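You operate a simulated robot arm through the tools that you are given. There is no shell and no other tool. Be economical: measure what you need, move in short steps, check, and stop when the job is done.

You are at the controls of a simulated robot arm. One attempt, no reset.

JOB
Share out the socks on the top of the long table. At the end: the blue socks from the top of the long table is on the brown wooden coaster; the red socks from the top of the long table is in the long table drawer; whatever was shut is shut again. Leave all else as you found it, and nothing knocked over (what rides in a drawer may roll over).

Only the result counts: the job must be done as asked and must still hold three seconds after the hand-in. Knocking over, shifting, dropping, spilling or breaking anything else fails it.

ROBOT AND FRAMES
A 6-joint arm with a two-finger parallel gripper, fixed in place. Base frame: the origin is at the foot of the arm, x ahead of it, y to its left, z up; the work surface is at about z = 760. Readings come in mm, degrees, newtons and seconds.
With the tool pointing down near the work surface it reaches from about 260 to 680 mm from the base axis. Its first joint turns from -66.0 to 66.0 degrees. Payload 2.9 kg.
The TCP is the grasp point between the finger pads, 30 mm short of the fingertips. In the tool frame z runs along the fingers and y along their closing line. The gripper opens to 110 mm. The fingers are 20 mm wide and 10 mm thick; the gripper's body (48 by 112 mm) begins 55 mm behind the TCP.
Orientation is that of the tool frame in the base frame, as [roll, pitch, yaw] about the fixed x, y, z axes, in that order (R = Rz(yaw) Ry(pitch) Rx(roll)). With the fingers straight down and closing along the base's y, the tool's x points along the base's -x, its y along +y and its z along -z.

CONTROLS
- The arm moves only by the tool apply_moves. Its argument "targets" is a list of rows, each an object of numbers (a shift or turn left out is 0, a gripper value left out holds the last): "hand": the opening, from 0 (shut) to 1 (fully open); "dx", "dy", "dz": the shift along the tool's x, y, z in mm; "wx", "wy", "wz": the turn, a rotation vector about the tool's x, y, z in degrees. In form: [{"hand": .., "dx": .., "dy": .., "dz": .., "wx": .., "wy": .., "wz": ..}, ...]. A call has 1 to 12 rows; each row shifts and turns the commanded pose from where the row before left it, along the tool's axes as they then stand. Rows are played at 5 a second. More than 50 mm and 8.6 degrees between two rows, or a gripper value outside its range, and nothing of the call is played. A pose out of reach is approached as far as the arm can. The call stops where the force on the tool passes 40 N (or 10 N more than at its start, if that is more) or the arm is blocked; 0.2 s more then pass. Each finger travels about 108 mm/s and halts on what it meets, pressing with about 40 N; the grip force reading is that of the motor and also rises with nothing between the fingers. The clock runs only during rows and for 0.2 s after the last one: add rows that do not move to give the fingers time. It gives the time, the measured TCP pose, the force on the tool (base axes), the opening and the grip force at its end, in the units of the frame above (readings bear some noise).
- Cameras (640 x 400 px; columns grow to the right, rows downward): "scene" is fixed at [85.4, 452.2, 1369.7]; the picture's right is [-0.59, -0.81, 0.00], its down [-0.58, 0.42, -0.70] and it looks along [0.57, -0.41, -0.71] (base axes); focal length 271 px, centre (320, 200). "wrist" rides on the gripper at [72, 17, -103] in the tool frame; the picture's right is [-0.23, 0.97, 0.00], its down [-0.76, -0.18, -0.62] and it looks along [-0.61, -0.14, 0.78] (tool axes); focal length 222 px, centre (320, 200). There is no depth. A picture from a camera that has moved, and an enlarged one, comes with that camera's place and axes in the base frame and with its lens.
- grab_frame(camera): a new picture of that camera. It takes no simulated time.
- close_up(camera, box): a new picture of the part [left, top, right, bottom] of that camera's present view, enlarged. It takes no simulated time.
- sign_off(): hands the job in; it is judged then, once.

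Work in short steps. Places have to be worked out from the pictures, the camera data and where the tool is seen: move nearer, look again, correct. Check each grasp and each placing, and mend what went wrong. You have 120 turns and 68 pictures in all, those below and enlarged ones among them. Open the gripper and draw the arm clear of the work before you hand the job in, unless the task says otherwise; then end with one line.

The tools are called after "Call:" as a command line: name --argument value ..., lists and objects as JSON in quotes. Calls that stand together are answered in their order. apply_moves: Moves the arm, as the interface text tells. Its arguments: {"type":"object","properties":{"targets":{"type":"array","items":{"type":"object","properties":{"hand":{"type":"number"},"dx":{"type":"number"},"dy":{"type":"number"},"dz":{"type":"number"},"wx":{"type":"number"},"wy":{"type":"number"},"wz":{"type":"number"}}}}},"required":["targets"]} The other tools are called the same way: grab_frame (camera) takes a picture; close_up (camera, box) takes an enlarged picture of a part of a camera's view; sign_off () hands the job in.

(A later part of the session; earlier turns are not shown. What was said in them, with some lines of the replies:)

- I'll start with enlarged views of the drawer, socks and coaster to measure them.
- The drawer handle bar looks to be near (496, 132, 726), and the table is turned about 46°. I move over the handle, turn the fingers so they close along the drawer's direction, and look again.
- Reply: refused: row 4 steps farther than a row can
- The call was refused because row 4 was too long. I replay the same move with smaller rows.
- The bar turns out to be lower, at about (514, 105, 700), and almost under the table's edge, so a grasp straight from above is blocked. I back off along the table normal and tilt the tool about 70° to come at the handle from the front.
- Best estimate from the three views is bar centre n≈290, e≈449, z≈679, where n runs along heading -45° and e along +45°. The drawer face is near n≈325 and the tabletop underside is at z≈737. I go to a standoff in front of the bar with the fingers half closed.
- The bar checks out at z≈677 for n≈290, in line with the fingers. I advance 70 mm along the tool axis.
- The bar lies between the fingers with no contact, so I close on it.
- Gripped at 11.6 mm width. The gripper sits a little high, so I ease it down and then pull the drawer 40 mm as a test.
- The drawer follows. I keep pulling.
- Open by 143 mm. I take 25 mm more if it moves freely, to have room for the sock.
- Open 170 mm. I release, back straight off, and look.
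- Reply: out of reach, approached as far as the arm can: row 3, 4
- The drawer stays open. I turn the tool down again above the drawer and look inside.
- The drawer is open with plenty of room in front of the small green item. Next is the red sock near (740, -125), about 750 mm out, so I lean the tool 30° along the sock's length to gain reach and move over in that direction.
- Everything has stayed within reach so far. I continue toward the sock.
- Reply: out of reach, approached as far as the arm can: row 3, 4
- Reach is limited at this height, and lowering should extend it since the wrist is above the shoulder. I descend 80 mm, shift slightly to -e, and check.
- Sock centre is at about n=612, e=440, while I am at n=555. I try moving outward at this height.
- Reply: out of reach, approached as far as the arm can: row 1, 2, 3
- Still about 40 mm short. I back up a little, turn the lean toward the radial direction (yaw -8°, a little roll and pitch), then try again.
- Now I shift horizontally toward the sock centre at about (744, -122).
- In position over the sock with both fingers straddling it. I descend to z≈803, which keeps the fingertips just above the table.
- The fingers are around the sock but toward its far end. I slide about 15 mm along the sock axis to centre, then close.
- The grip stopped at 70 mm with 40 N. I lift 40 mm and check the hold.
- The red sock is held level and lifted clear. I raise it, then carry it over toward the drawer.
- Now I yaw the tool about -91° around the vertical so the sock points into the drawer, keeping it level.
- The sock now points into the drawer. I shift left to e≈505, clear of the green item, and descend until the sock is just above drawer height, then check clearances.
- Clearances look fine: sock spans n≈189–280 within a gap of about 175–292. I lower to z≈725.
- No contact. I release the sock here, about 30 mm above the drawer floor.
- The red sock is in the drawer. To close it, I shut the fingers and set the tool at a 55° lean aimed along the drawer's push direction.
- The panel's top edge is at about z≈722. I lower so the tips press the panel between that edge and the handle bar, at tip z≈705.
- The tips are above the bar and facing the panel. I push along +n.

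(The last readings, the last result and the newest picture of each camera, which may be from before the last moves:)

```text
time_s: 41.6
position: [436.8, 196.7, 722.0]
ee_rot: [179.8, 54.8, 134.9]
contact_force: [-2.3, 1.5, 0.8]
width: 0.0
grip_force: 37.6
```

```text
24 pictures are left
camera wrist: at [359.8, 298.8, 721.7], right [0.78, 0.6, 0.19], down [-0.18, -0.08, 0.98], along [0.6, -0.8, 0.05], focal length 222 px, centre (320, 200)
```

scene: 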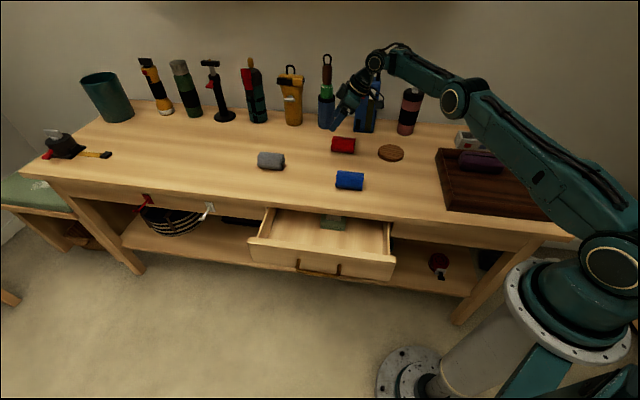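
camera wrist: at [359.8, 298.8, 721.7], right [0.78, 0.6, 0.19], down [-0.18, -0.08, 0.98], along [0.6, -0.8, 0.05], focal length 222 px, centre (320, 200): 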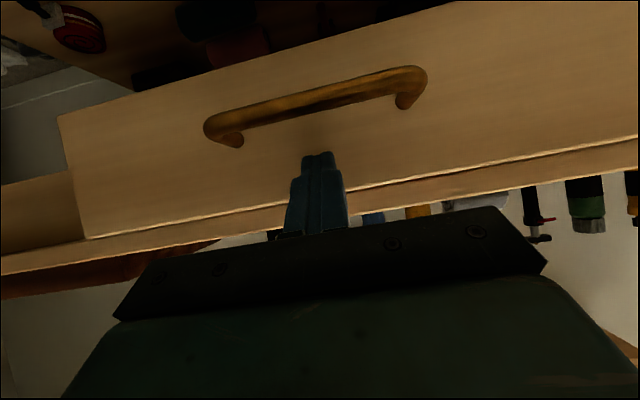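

The drawer moves with only a few newtons of resistance. I push on.

Call:
apply_moves --targets '[{"dx": -7.5, "dz": 10.6}, {"dx": -7.5, "dz": 10.6}, {"dx": -7.5, "dz": 10.6}, {"dx": -7.5, "dz": 10.6}, {"dx": -7.5, "dz": 10.6}, {"dx": -7.5, "dz": 10.6}, {"dx": -7.5, "dz": 10.6}, {"dx": -7.5, "dz": 10.6}]'

Call:
grab_frame --camera "wrist"

Call:
close_up --camera "scene" --box '[220, 140, 420, 300]'

```text
time_s: 43.4
position: [510.0, 122.7, 721.5]
ee_rot: [180.0, 54.8, 134.9]
contact_force: [-0.5, -0.6, 0.2]
width: 0.2
grip_force: 38.0
```

```text
23 pictures are left
camera wrist: at [433.1, 224.9, 721.5], right [0.78, 0.6, 0.19], down [-0.18, -0.07, 0.98], along [0.6, -0.8, 0.05], focal length 222 px, centre (320, 200)
```

wrist: 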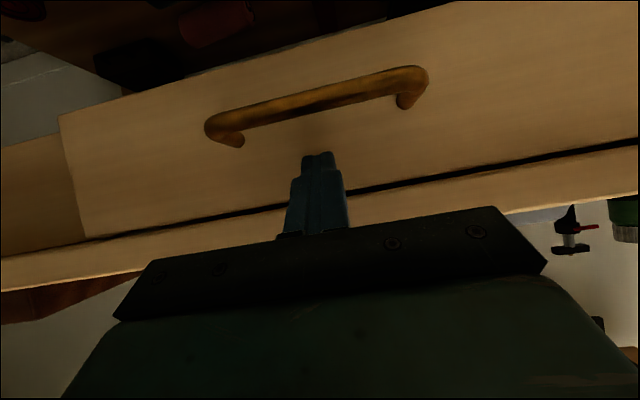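

```text
2.50 times, centred on (320, 220) of scene
camera zoom: at [85.3, 452.3, 1369.7], right [-0.59, -0.81, 0.0], down [-0.58, 0.42, -0.7], along [0.57, -0.41, -0.71], focal length 677 px, centre (320, 150)
```

zoom: 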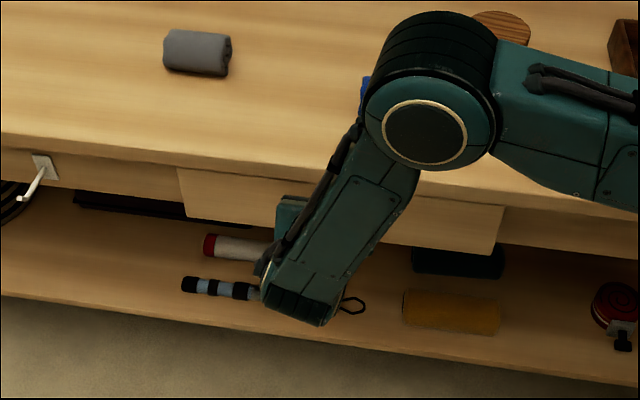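

Nearly shut. I push about 18 mm more in small steps, keeping the fingers below the tabletop's edge.

Call:
apply_moves --targets '[{"dx": -3.4, "dz": 4.9}, {"dx": -3.4, "dz": 4.9}, {"dx": -3.4, "dz": 4.9}]'

Call:
grab_frame --camera "wrist"

```text
time_s: 44.2
position: [522.5, 112.0, 721.9]
ee_rot: [-180.0, 54.8, 134.9]
contact_force: [-1.8, 2.5, -0.7]
width: 0.0
grip_force: 37.8
```

```text
21 pictures are left
camera wrist: at [445.6, 212.5, 721.5], right [0.78, 0.6, 0.19], down [-0.18, -0.08, 0.98], along [0.6, -0.8, 0.05], focal length 222 px, centre (320, 200)
```

wrist: 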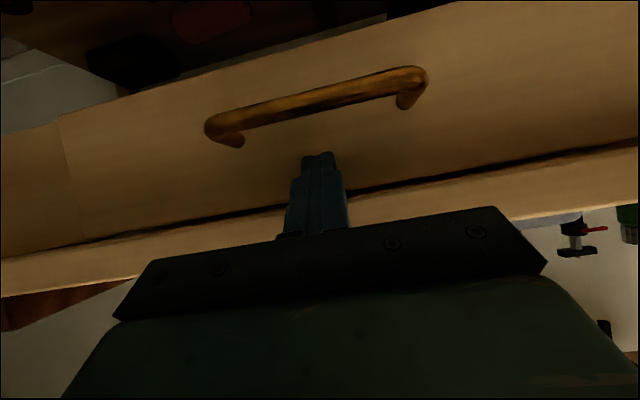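

Call:
apply_moves --targets '[{"dx": -1.7, "dz": 2.5}, {"dx": -1.7, "dz": 2.5}]'

Call:
close_up --camera "wrist" --box '[0, 60, 330, 300]'

```text
time_s: 44.8
position: [525.7, 108.8, 720.4]
ee_rot: [-179.9, 54.6, 135.2]
contact_force: [-12.2, 12.5, -5.4]
width: 0.0
grip_force: 37.4
```

```text
1.67 times, centred on (165, 180) of wrist
camera zoom: at [448.4, 209.5, 720.4], right [0.78, 0.6, 0.18], down [-0.17, -0.08, 0.98], along [0.6, -0.8, 0.04], focal length 370 px, centre (578, 233)
```

zoom: 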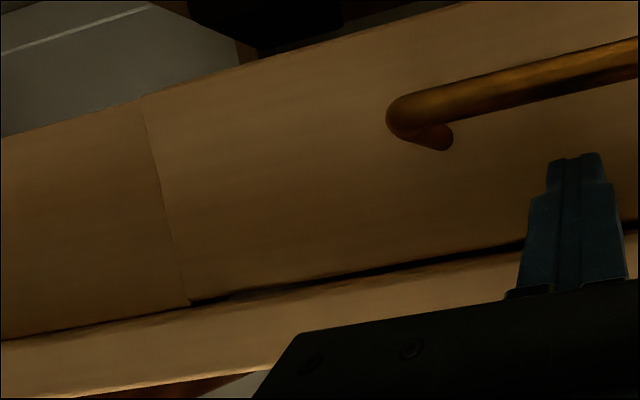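

The force rose to about 17 N and the panel is flush with its neighbours, so the drawer is shut. I back straight off, rise, and bring the tool upright.

Call:
apply_moves --targets '[{"dx": 14, "dz": -20}, {"dx": 20, "dz": -28.7}, {"dx": 25, "dz": -35}, {"dx": -36.9, "dz": -25.9}, {"dx": -36.9, "dz": -25.9}, {"dx": -36.9, "dz": -25.9}, {"dx": -36.9, "dz": -25.9}, {"dx": -36.9, "dz": -25.9}]'

Call:
apply_moves --targets '[{"wy": 7.8}, {"wy": 7.8}, {"wy": 7.8}, {"wy": 7.8}, {"wy": 7.8}, {"wy": 7.8}, {"wy": 7.8}]'

Call:
apply_moves --targets '[{"wz": -8.2}, {"wz": -8.2}, {"wz": -8.2}, {"wz": -8.2}, {"wz": -8.2}, {"wz": -8.2}, {"wz": -8.2}, {"wz": -8.2}, {"wz": -8.2}, {"wz": -8.2}, {"wz": -8.2}]'

Call:
grab_frame --camera "scene"

```text
time_s: 46.6
position: [455.2, 178.4, 947.7]
ee_rot: [-180.0, 54.8, 135.0]
contact_force: [-0.3, -0.4, 0.0]
width: 0.1
grip_force: 37.7
```

```text
time_s: 48.2
position: [455.2, 177.8, 946.6]
ee_rot: [-180.0, 0.1, 135.0]
contact_force: [-0.4, 0.4, -1.3]
width: 0.0
grip_force: 37.8
```

```text
time_s: 50.6
position: [454.2, 177.9, 946.8]
ee_rot: [-179.7, -0.1, -134.7]
contact_force: [-0.2, -0.4, 0.3]
width: 0.0
grip_force: 37.0
```

```text
19 pictures are left
```

scene: 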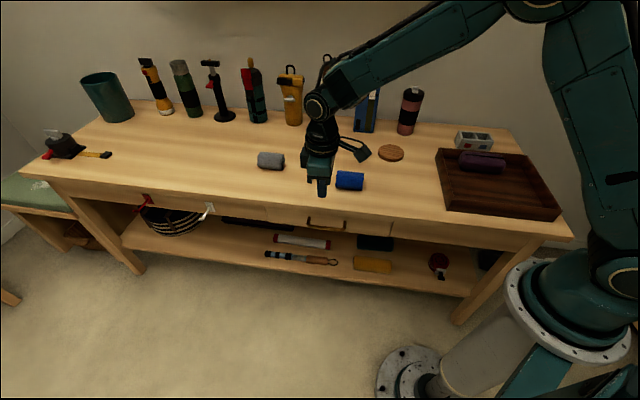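

The drawer is shut, matching the start picture. I move above the blue sock with the fingers open.

Call:
apply_moves --targets '[{"dx": 10.2, "dy": -42, "dz": 13.4, "hand": 0.85}, {"dx": 10.2, "dy": -42, "dz": 13.4}, {"dx": 10.2, "dy": -42, "dz": 13.4}, {"dx": 10.2, "dy": -42, "dz": 13.4}, {"dx": 10.2, "dy": -42, "dz": 13.4}]'

Call:
grab_frame --camera "wrist"

Call:
close_up --camera "scene" --box '[290, 80, 450, 240]'

```text
time_s: 51.8
position: [569.3, -6.8, 879.7]
ee_rot: [-179.6, -0.1, -134.8]
contact_force: [-0.5, -0.1, -0.4]
width: 93.5
grip_force: 0.0
```

```text
18 pictures are left
camera wrist: at [506.1, -45.0, 983.2], right [-0.53, 0.85, 0.0], down [0.66, 0.42, 0.62], along [0.53, 0.33, -0.78], focal length 222 px, centre (320, 200)
```

wrist: 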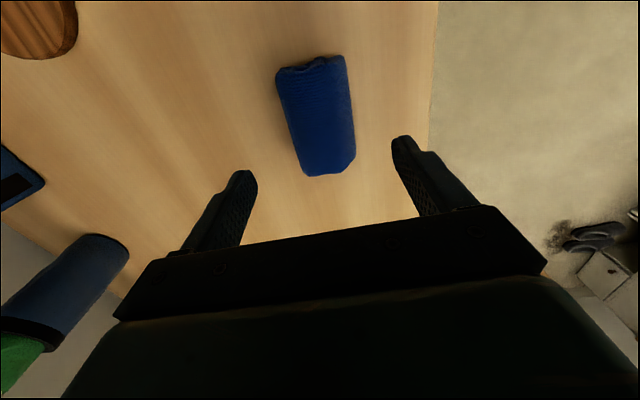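

```text
2.50 times, centred on (370, 160) of scene
camera zoom: at [85.3, 452.3, 1369.7], right [-0.59, -0.81, 0.0], down [-0.58, 0.42, -0.7], along [0.57, -0.41, -0.71], focal length 677 px, centre (195, 300)
```

zoom: 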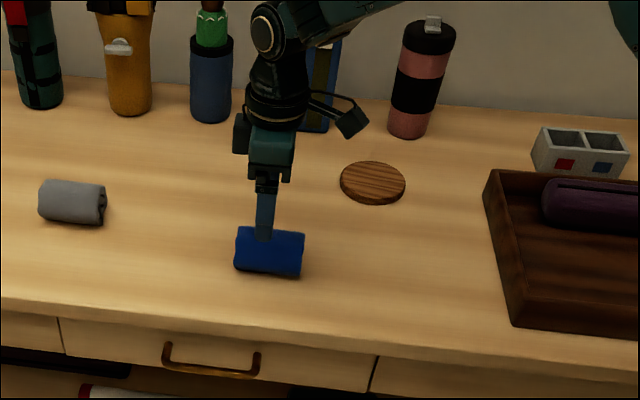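

The blue sock is at about n≈403, e≈393 and aligned with the fingers. I descend to z≈794.

Call:
apply_moves --targets '[{"dx": 4, "dy": 4}, {"dz": 30}, {"dz": 30}, {"dz": 15}, {"dz": 10.5}]'

Call:
grab_frame --camera "wrist"

```text
time_s: 53.0
position: [563.1, -6.8, 794.3]
ee_rot: [-179.8, -0.1, -134.9]
contact_force: [0.7, 0.4, 0.3]
width: 93.3
grip_force: 0.0
```

```text
16 pictures are left
camera wrist: at [499.4, -45.5, 897.3], right [-0.53, 0.85, 0.0], down [0.66, 0.42, 0.62], along [0.53, 0.33, -0.78], focal length 222 px, centre (320, 200)
```

wrist: 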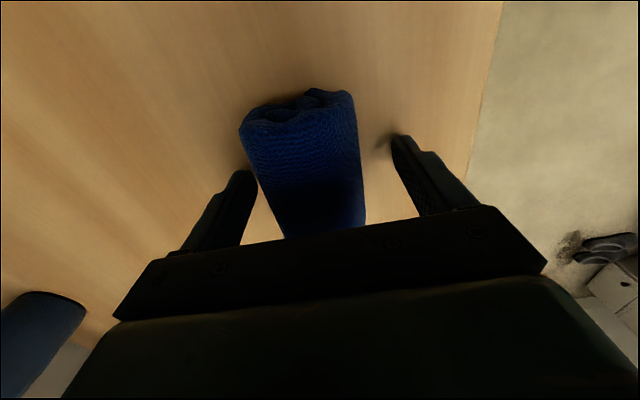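

Call:
apply_moves --targets '[{"dy": -3, "hand": 0.7}, {"hand": 0.55}, {"hand": 0.4}, {"hand": 0.2}, {}, {}]'

Call:
apply_moves --targets '[{"dz": -25}, {"dz": -30}, {"dz": -30}, {}]'

Call:
grab_frame --camera "wrist"

Call:
close_up --camera "scene" --box '[290, 80, 450, 240]'

```text
time_s: 54.4
position: [564.1, -7.8, 794.3]
ee_rot: [-179.8, 0.0, -134.9]
contact_force: [0.2, 0.5, -0.1]
width: 68.5
grip_force: 39.7
```

```text
time_s: 55.4
position: [564.7, -8.2, 879.9]
ee_rot: [-179.9, 0.1, -135.0]
contact_force: [0.3, 0.0, -0.1]
width: 68.5
grip_force: 40.2
```

```text
15 pictures are left
camera wrist: at [501.0, -46.8, 982.6], right [-0.53, 0.85, 0.0], down [0.66, 0.42, 0.62], along [0.53, 0.33, -0.78], focal length 222 px, centre (320, 200)
```

wrist: 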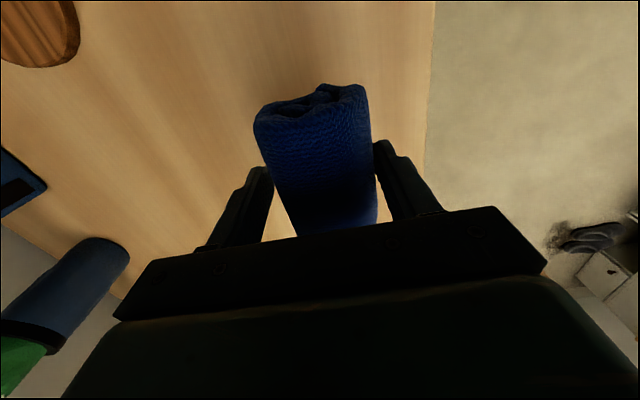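

```text
2.50 times, centred on (370, 160) of scene
camera zoom: at [85.4, 452.2, 1369.7], right [-0.59, -0.81, 0.0], down [-0.58, 0.42, -0.7], along [0.57, -0.41, -0.71], focal length 677 px, centre (195, 300)
```

zoom: 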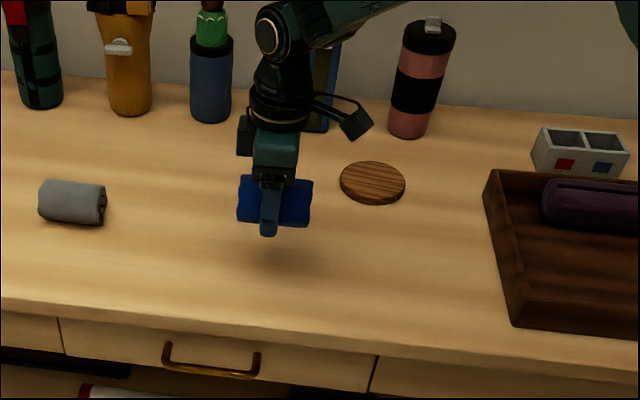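

Blue sock held. I move partway toward the coaster and look at it for an accurate fix.

Call:
apply_moves --targets '[{"dx": 23, "dy": -31}, {"dx": 23, "dy": -31}, {"dx": 23, "dy": -31}, {"dx": 23, "dy": -31}]'

Call:
grab_frame --camera "wrist"

```text
time_s: 56.4
position: [587.3, -159.4, 880.5]
ee_rot: [-179.7, 0.0, -134.8]
contact_force: [-0.6, -0.8, 0.0]
width: 68.5
grip_force: 40.5
```

```text
13 pictures are left
camera wrist: at [524.0, -198.5, 984.2], right [-0.53, 0.85, 0.0], down [0.66, 0.42, 0.62], along [0.53, 0.33, -0.78], focal length 222 px, centre (320, 200)
```

wrist: 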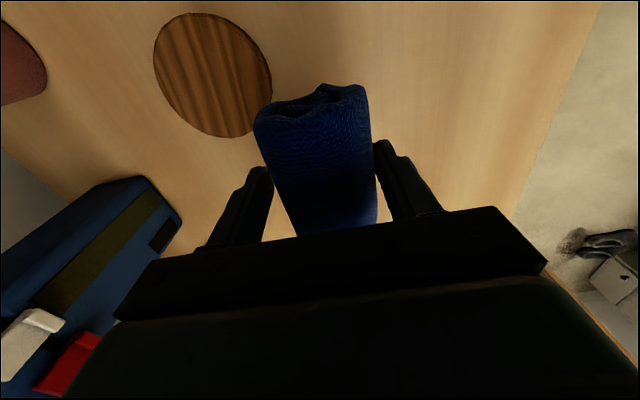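

Coaster centre is about (605, -253). I move the sock over it and start lowering.

Call:
apply_moves --targets '[{"dx": 24.8, "dy": -39.5}, {"dx": 24.7, "dy": -39.5}, {"dz": 25}, {"dz": 20}]'

Call:
grab_frame --camera "wrist"

Call:
close_up --camera "scene" --box '[320, 80, 460, 200]'

```text
time_s: 57.4
position: [608.5, -252.6, 834.9]
ee_rot: [-179.8, 0.0, -134.9]
contact_force: [0.5, 0.5, -1.1]
width: 68.4
grip_force: 39.6
```

```text
12 pictures are left
camera wrist: at [545.7, -290.2, 938.3], right [-0.53, 0.85, 0.0], down [0.66, 0.42, 0.62], along [0.53, 0.33, -0.78], focal length 222 px, centre (320, 200)
```

wrist: 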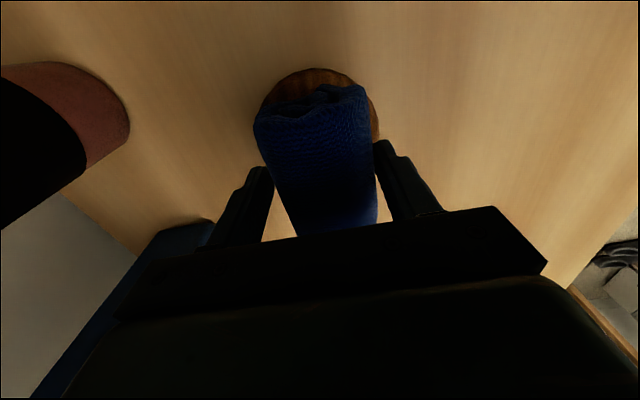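

```text
3.33 times, centred on (390, 140) of scene
camera zoom: at [85.4, 452.2, 1369.7], right [-0.59, -0.81, 0.0], down [-0.58, 0.42, -0.7], along [0.57, -0.41, -0.71], focal length 902 px, centre (87, 400)
```

zoom: 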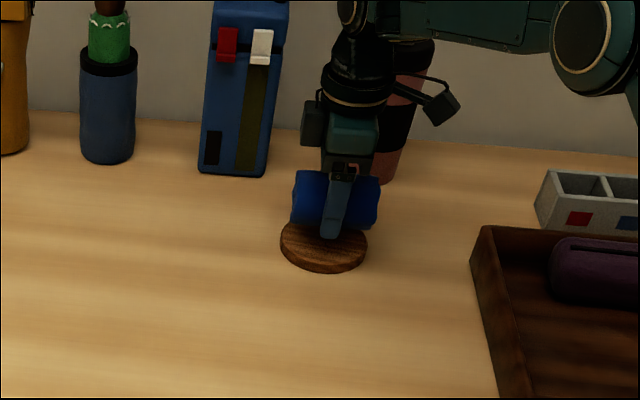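

The sock sits about 7 mm too far toward -e, so I correct that and lower gently onto the coaster.

Call:
apply_moves --targets '[{"dx": -7, "dy": 2}, {"dz": 12}, {"dz": 8}, {"dz": 4}]'

Call:
close_up --camera "scene" --box '[350, 110, 430, 180]'

```text
time_s: 58.4
position: [612.2, -244.1, 812.0]
ee_rot: [-179.7, 0.0, -134.9]
contact_force: [-0.3, 0.7, -0.6]
width: 68.3
grip_force: 40.5
```

```text
5.71 times, centred on (390, 145) of scene
camera zoom: at [85.4, 452.2, 1369.7], right [-0.59, -0.81, 0.0], down [-0.58, 0.42, -0.7], along [0.57, -0.41, -0.71], focal length 1546 px, centre (-80, 514)
```

zoom: 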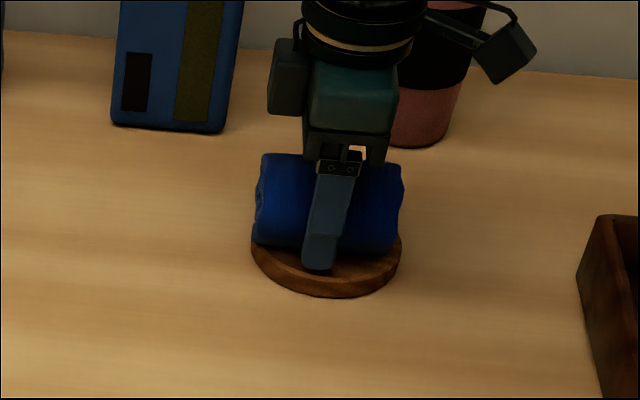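

Well centred over the coaster. I lower in 2 mm steps until it touches.

Call:
apply_moves --targets '[{"dz": 2}, {"dz": 2}, {"dz": 1}]'

```text
time_s: 59.2
position: [612.9, -245.8, 810.3]
ee_rot: [-179.5, 0.1, -134.8]
contact_force: [-8.1, 3.7, 26.8]
width: 68.5
grip_force: 40.2
```

Contact is made at about 27 N up. I ease up 3 mm to unload, then open slowly.

Call:
apply_moves --targets '[{"dz": -3}, {}]'

Call:
apply_moves --targets '[{"hand": 0.66}, {"hand": 0.7}, {"hand": 0.76}, {"hand": 0.82}, {}]'

Call:
close_up --camera "scene" --box '[350, 110, 430, 180]'

```text
time_s: 59.8
position: [614.3, -245.8, 810.7]
ee_rot: [-179.5, 0.1, -134.8]
contact_force: [6.4, -1.6, 13.9]
width: 68.4
grip_force: 40.2
```

```text
time_s: 61.0
position: [612.9, -244.7, 810.9]
ee_rot: [-179.8, 0.0, -134.9]
contact_force: [1.0, -0.6, -0.2]
width: 90.3
grip_force: 0.0
```

```text
5.71 times, centred on (390, 145) of scene
camera zoom: at [85.4, 452.2, 1369.7], right [-0.59, -0.81, 0.0], down [-0.58, 0.42, -0.7], along [0.57, -0.41, -0.71], focal length 1546 px, centre (-80, 514)
```

zoom: 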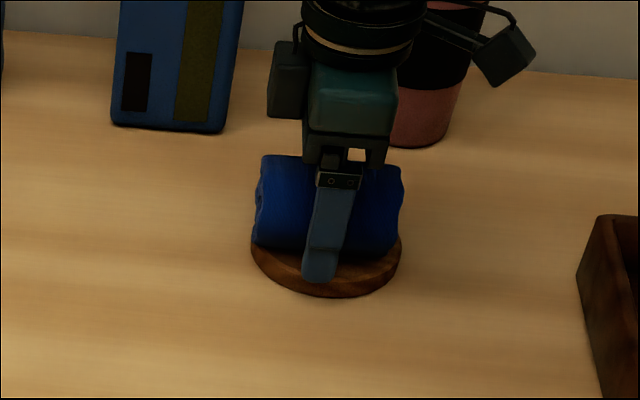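

The sock rests on the coaster. I rise straight up and back away.

Call:
apply_moves --targets '[{"dz": -20}, {"dz": -35}, {"dz": -40}, {"dz": -40}, {"dy": 40}, {"dy": 40}, {"dy": 40}, {"dy": 40}]'

Call:
grab_frame --camera "scene"

Call:
close_up --camera "scene" --box '[340, 100, 440, 190]'

Call:
close_up --camera "scene" --box '[230, 180, 430, 290]'

```text
time_s: 62.8
position: [498.1, -130.9, 943.5]
ee_rot: [-179.6, -0.1, -135.0]
contact_force: [-0.3, 0.6, 0.7]
width: 89.9
grip_force: 0.1
```

```text
8 pictures are left
```

scene: 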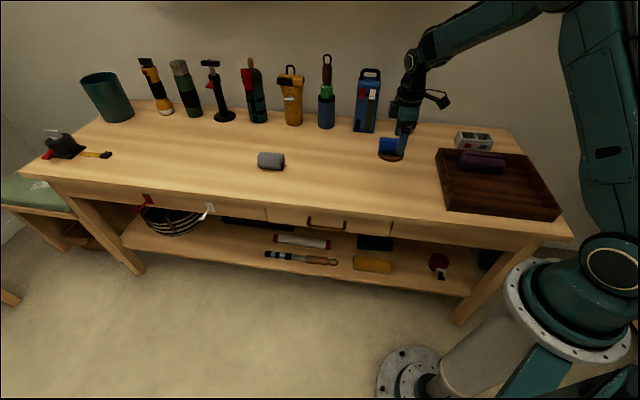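

```text
4.44 times, centred on (390, 145) of scene
camera zoom: at [85.4, 452.2, 1369.7], right [-0.59, -0.81, 0.0], down [-0.58, 0.42, -0.7], along [0.57, -0.41, -0.71], focal length 1203 px, centre (9, 444)
```

zoom: 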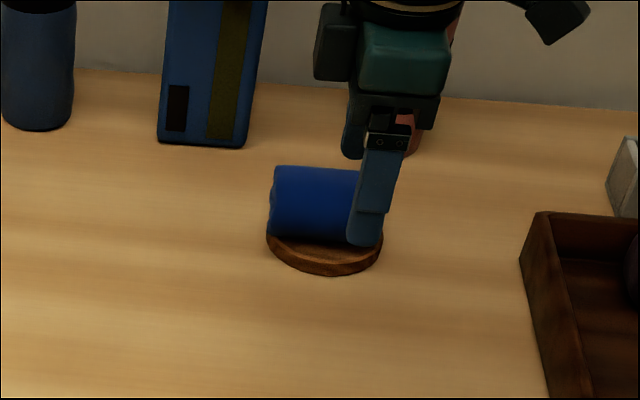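

```text
3.20 times, centred on (330, 235) of scene
camera zoom: at [85.4, 452.2, 1369.7], right [-0.59, -0.81, 0.0], down [-0.58, 0.42, -0.7], along [0.57, -0.41, -0.71], focal length 866 px, centre (288, 88)
```

zoom: 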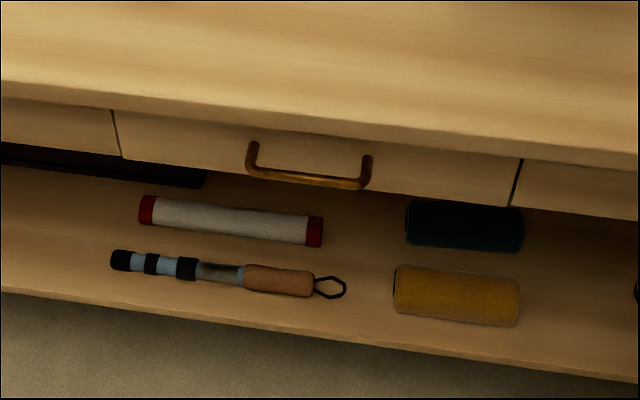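

To confirm the drawer is fully shut, I take the same enlarged crop as at the start.

Call:
close_up --camera "scene" --box '[240, 120, 440, 245]'

```text
3.20 times, centred on (340, 182) of scene
camera zoom: at [85.4, 452.2, 1369.7], right [-0.59, -0.81, 0.0], down [-0.58, 0.42, -0.7], along [0.57, -0.41, -0.71], focal length 866 px, centre (256, 256)
```

zoom: 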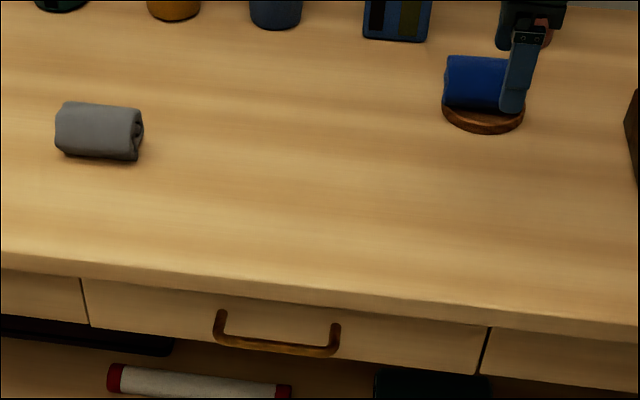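

The handle looks perhaps 3–4 mm further out than at the start, so the fingertips may have met the tabletop edge before the drawer was fully home. I'll go back and push the bar itself. First I move in front of the drawer with the fingers shut and tilt 70°.

Call:
apply_moves --targets '[{"dx": -27, "dy": 36.4}, {"dx": -27, "dy": 36.4}, {"dx": -27, "dy": 36.4}, {"dx": -27, "dy": 36.4}, {"dx": -27, "dy": 36.4}, {"dx": -27, "dy": 36.4}, {"dx": -27, "dy": 36.4, "hand": 0.0}, {}]'

Call:
apply_moves --targets '[{"wx": 7.8}, {"wx": 7.8}, {"wx": 7.8}, {"wx": 7.8}, {"wx": 7.8}, {"wx": 7.8}, {"wx": 7.8}, {"wx": 7.8}, {"wx": 7.6}]'

```text
time_s: 64.6
position: [451.3, 181.5, 943.7]
ee_rot: [-179.7, 0.0, -135.0]
contact_force: [0.8, 0.0, 0.1]
width: 0.0
grip_force: 36.9
```

```text
time_s: 66.6
position: [450.7, 182.5, 943.4]
ee_rot: [-109.6, 0.0, -134.8]
contact_force: [-0.7, 0.8, 0.2]
width: 0.1
grip_force: 38.1
```

Call:
apply_moves --targets '[{"dy": 37.5, "dz": 19.8}, {"dy": 37.5, "dz": 19.8}, {"dy": 37.5, "dz": 19.8}, {"dy": 37.5, "dz": 19.8}, {"dy": 37.5, "dz": 19.8}, {"dy": 37.5, "dz": 19.8}]'

Call:
grab_frame --camera "wrist"

```text
time_s: 68.0
position: [476.5, 157.1, 691.3]
ee_rot: [-109.7, -0.1, -134.9]
contact_force: [-0.2, 0.4, -0.1]
width: 0.1
grip_force: 37.8
```

```text
4 pictures are left
camera wrist: at [352.3, 178.9, 709.7], right [-0.07, 0.39, -0.92], down [0.16, 0.91, 0.38], along [0.98, -0.12, -0.13], focal length 222 px, centre (320, 200)
```

wrist: 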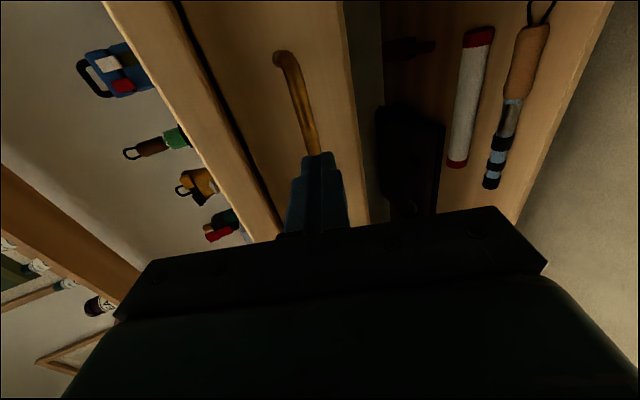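

The tips line up with the bar. I advance along +n and push in small steps.

Call:
apply_moves --targets '[{"dy": -3.8, "dz": 10.3}, {"dy": -3.4, "dz": 9.4}, {"dy": -1.4, "dz": 3.8}, {"dy": -0.7, "dz": 1.9}]'

```text
time_s: 69.0
position: [496.6, 137.2, 691.8]
ee_rot: [-109.8, 0.0, -134.9]
contact_force: [0.5, 0.1, 0.5]
width: 0.2
grip_force: 38.0
```

Call:
apply_moves --targets '[{"dy": -0.7, "dz": 1.9}, {"dy": -0.7, "dz": 1.9}, {"dy": -0.7, "dz": 1.9}]'

```text
time_s: 69.8
position: [499.4, 133.2, 692.2]
ee_rot: [-109.7, 0.1, -134.8]
contact_force: [-3.0, 0.2, 1.6]
width: 0.1
grip_force: 37.5
```

Light contact, similar to the drawer's sliding resistance. I continue.

Call:
apply_moves --targets '[{"dy": -0.7, "dz": 1.9}, {"dy": -0.7, "dz": 1.9}]'

Call:
apply_moves --targets '[{"dy": -0.7, "dz": 1.9}, {"dy": -0.7, "dz": 1.9}]'

```text
time_s: 70.4
position: [502.0, 131.4, 692.4]
ee_rot: [-109.7, -0.1, -134.8]
contact_force: [-6.3, 3.6, 3.1]
width: 0.2
grip_force: 37.5
```

```text
time_s: 71.0
position: [502.2, 130.4, 690.9]
ee_rot: [-109.6, -0.1, -134.8]
contact_force: [-11.1, 6.2, 6.0]
width: 0.0
grip_force: 38.1
stopped in row 2: the force on the tool passed its limit (the readings are from after the stop); the commanded pose is now the measured one
```

Firm stop: the drawer is home. I back off, rise clear, and compare the crop again.

Call:
apply_moves --targets '[{"dy": 5, "dz": -14}, {"dy": 10, "dz": -28}, {"dy": 10, "dz": -28}, {"dy": -45, "dz": -15}, {"dy": -45, "dz": -15}, {"dy": -45, "dz": -15}, {"dy": -45, "dz": -15}, {"dy": -45, "dz": -15, "hand": 0.5}, {"dy": -40}, {"dy": -40}]'

Call:
apply_moves --targets '[{"wx": -7.8}, {"wx": -7.8}, {"wx": -7.8}, {"wx": -7.8}, {"wx": -7.8}, {"wx": -7.8}, {"wx": -7.8}, {"wx": -7.8}, {"wx": -7.6}]'

Call:
close_up --camera "scene" --box '[240, 120, 440, 245]'

Call:
grab_frame --camera "scene"

```text
time_s: 73.2
position: [475.1, 160.3, 1004.9]
ee_rot: [-109.8, -0.3, -134.7]
contact_force: [0.1, 1.0, 0.0]
width: 55.1
grip_force: 0.0
```

```text
time_s: 75.2
position: [474.5, 160.8, 1004.4]
ee_rot: [-179.8, 0.0, -134.6]
contact_force: [0.4, 0.0, 0.6]
width: 55.4
grip_force: 0.1
```

```text
3.20 times, centred on (340, 182) of scene
camera zoom: at [85.3, 452.2, 1369.7], right [-0.59, -0.81, 0.0], down [-0.58, 0.42, -0.7], along [0.57, -0.41, -0.71], focal length 866 px, centre (256, 256)
```

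zoom: 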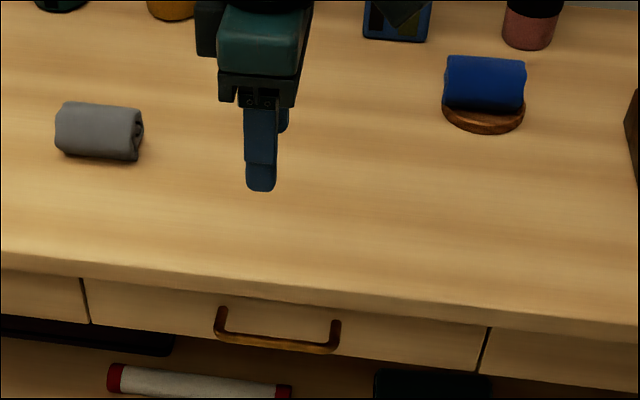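

```text
2 pictures are left
```

scene: 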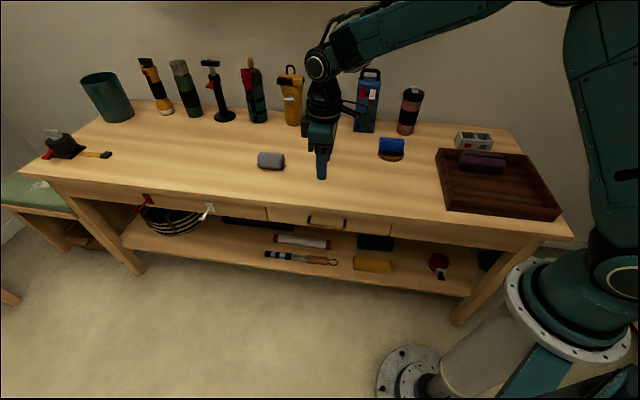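

The drawer handle now matches the starting crop, the blue sock rests on the coaster, and everything else is where it was. The gripper is open and clear, so I hand in.

Call:
sign_off

```text
The job is handed in.
```

The blue socks are on the brown coaster, the red socks are in the drawer, and the drawer is shut again; the last pictures showed nothing else moved.
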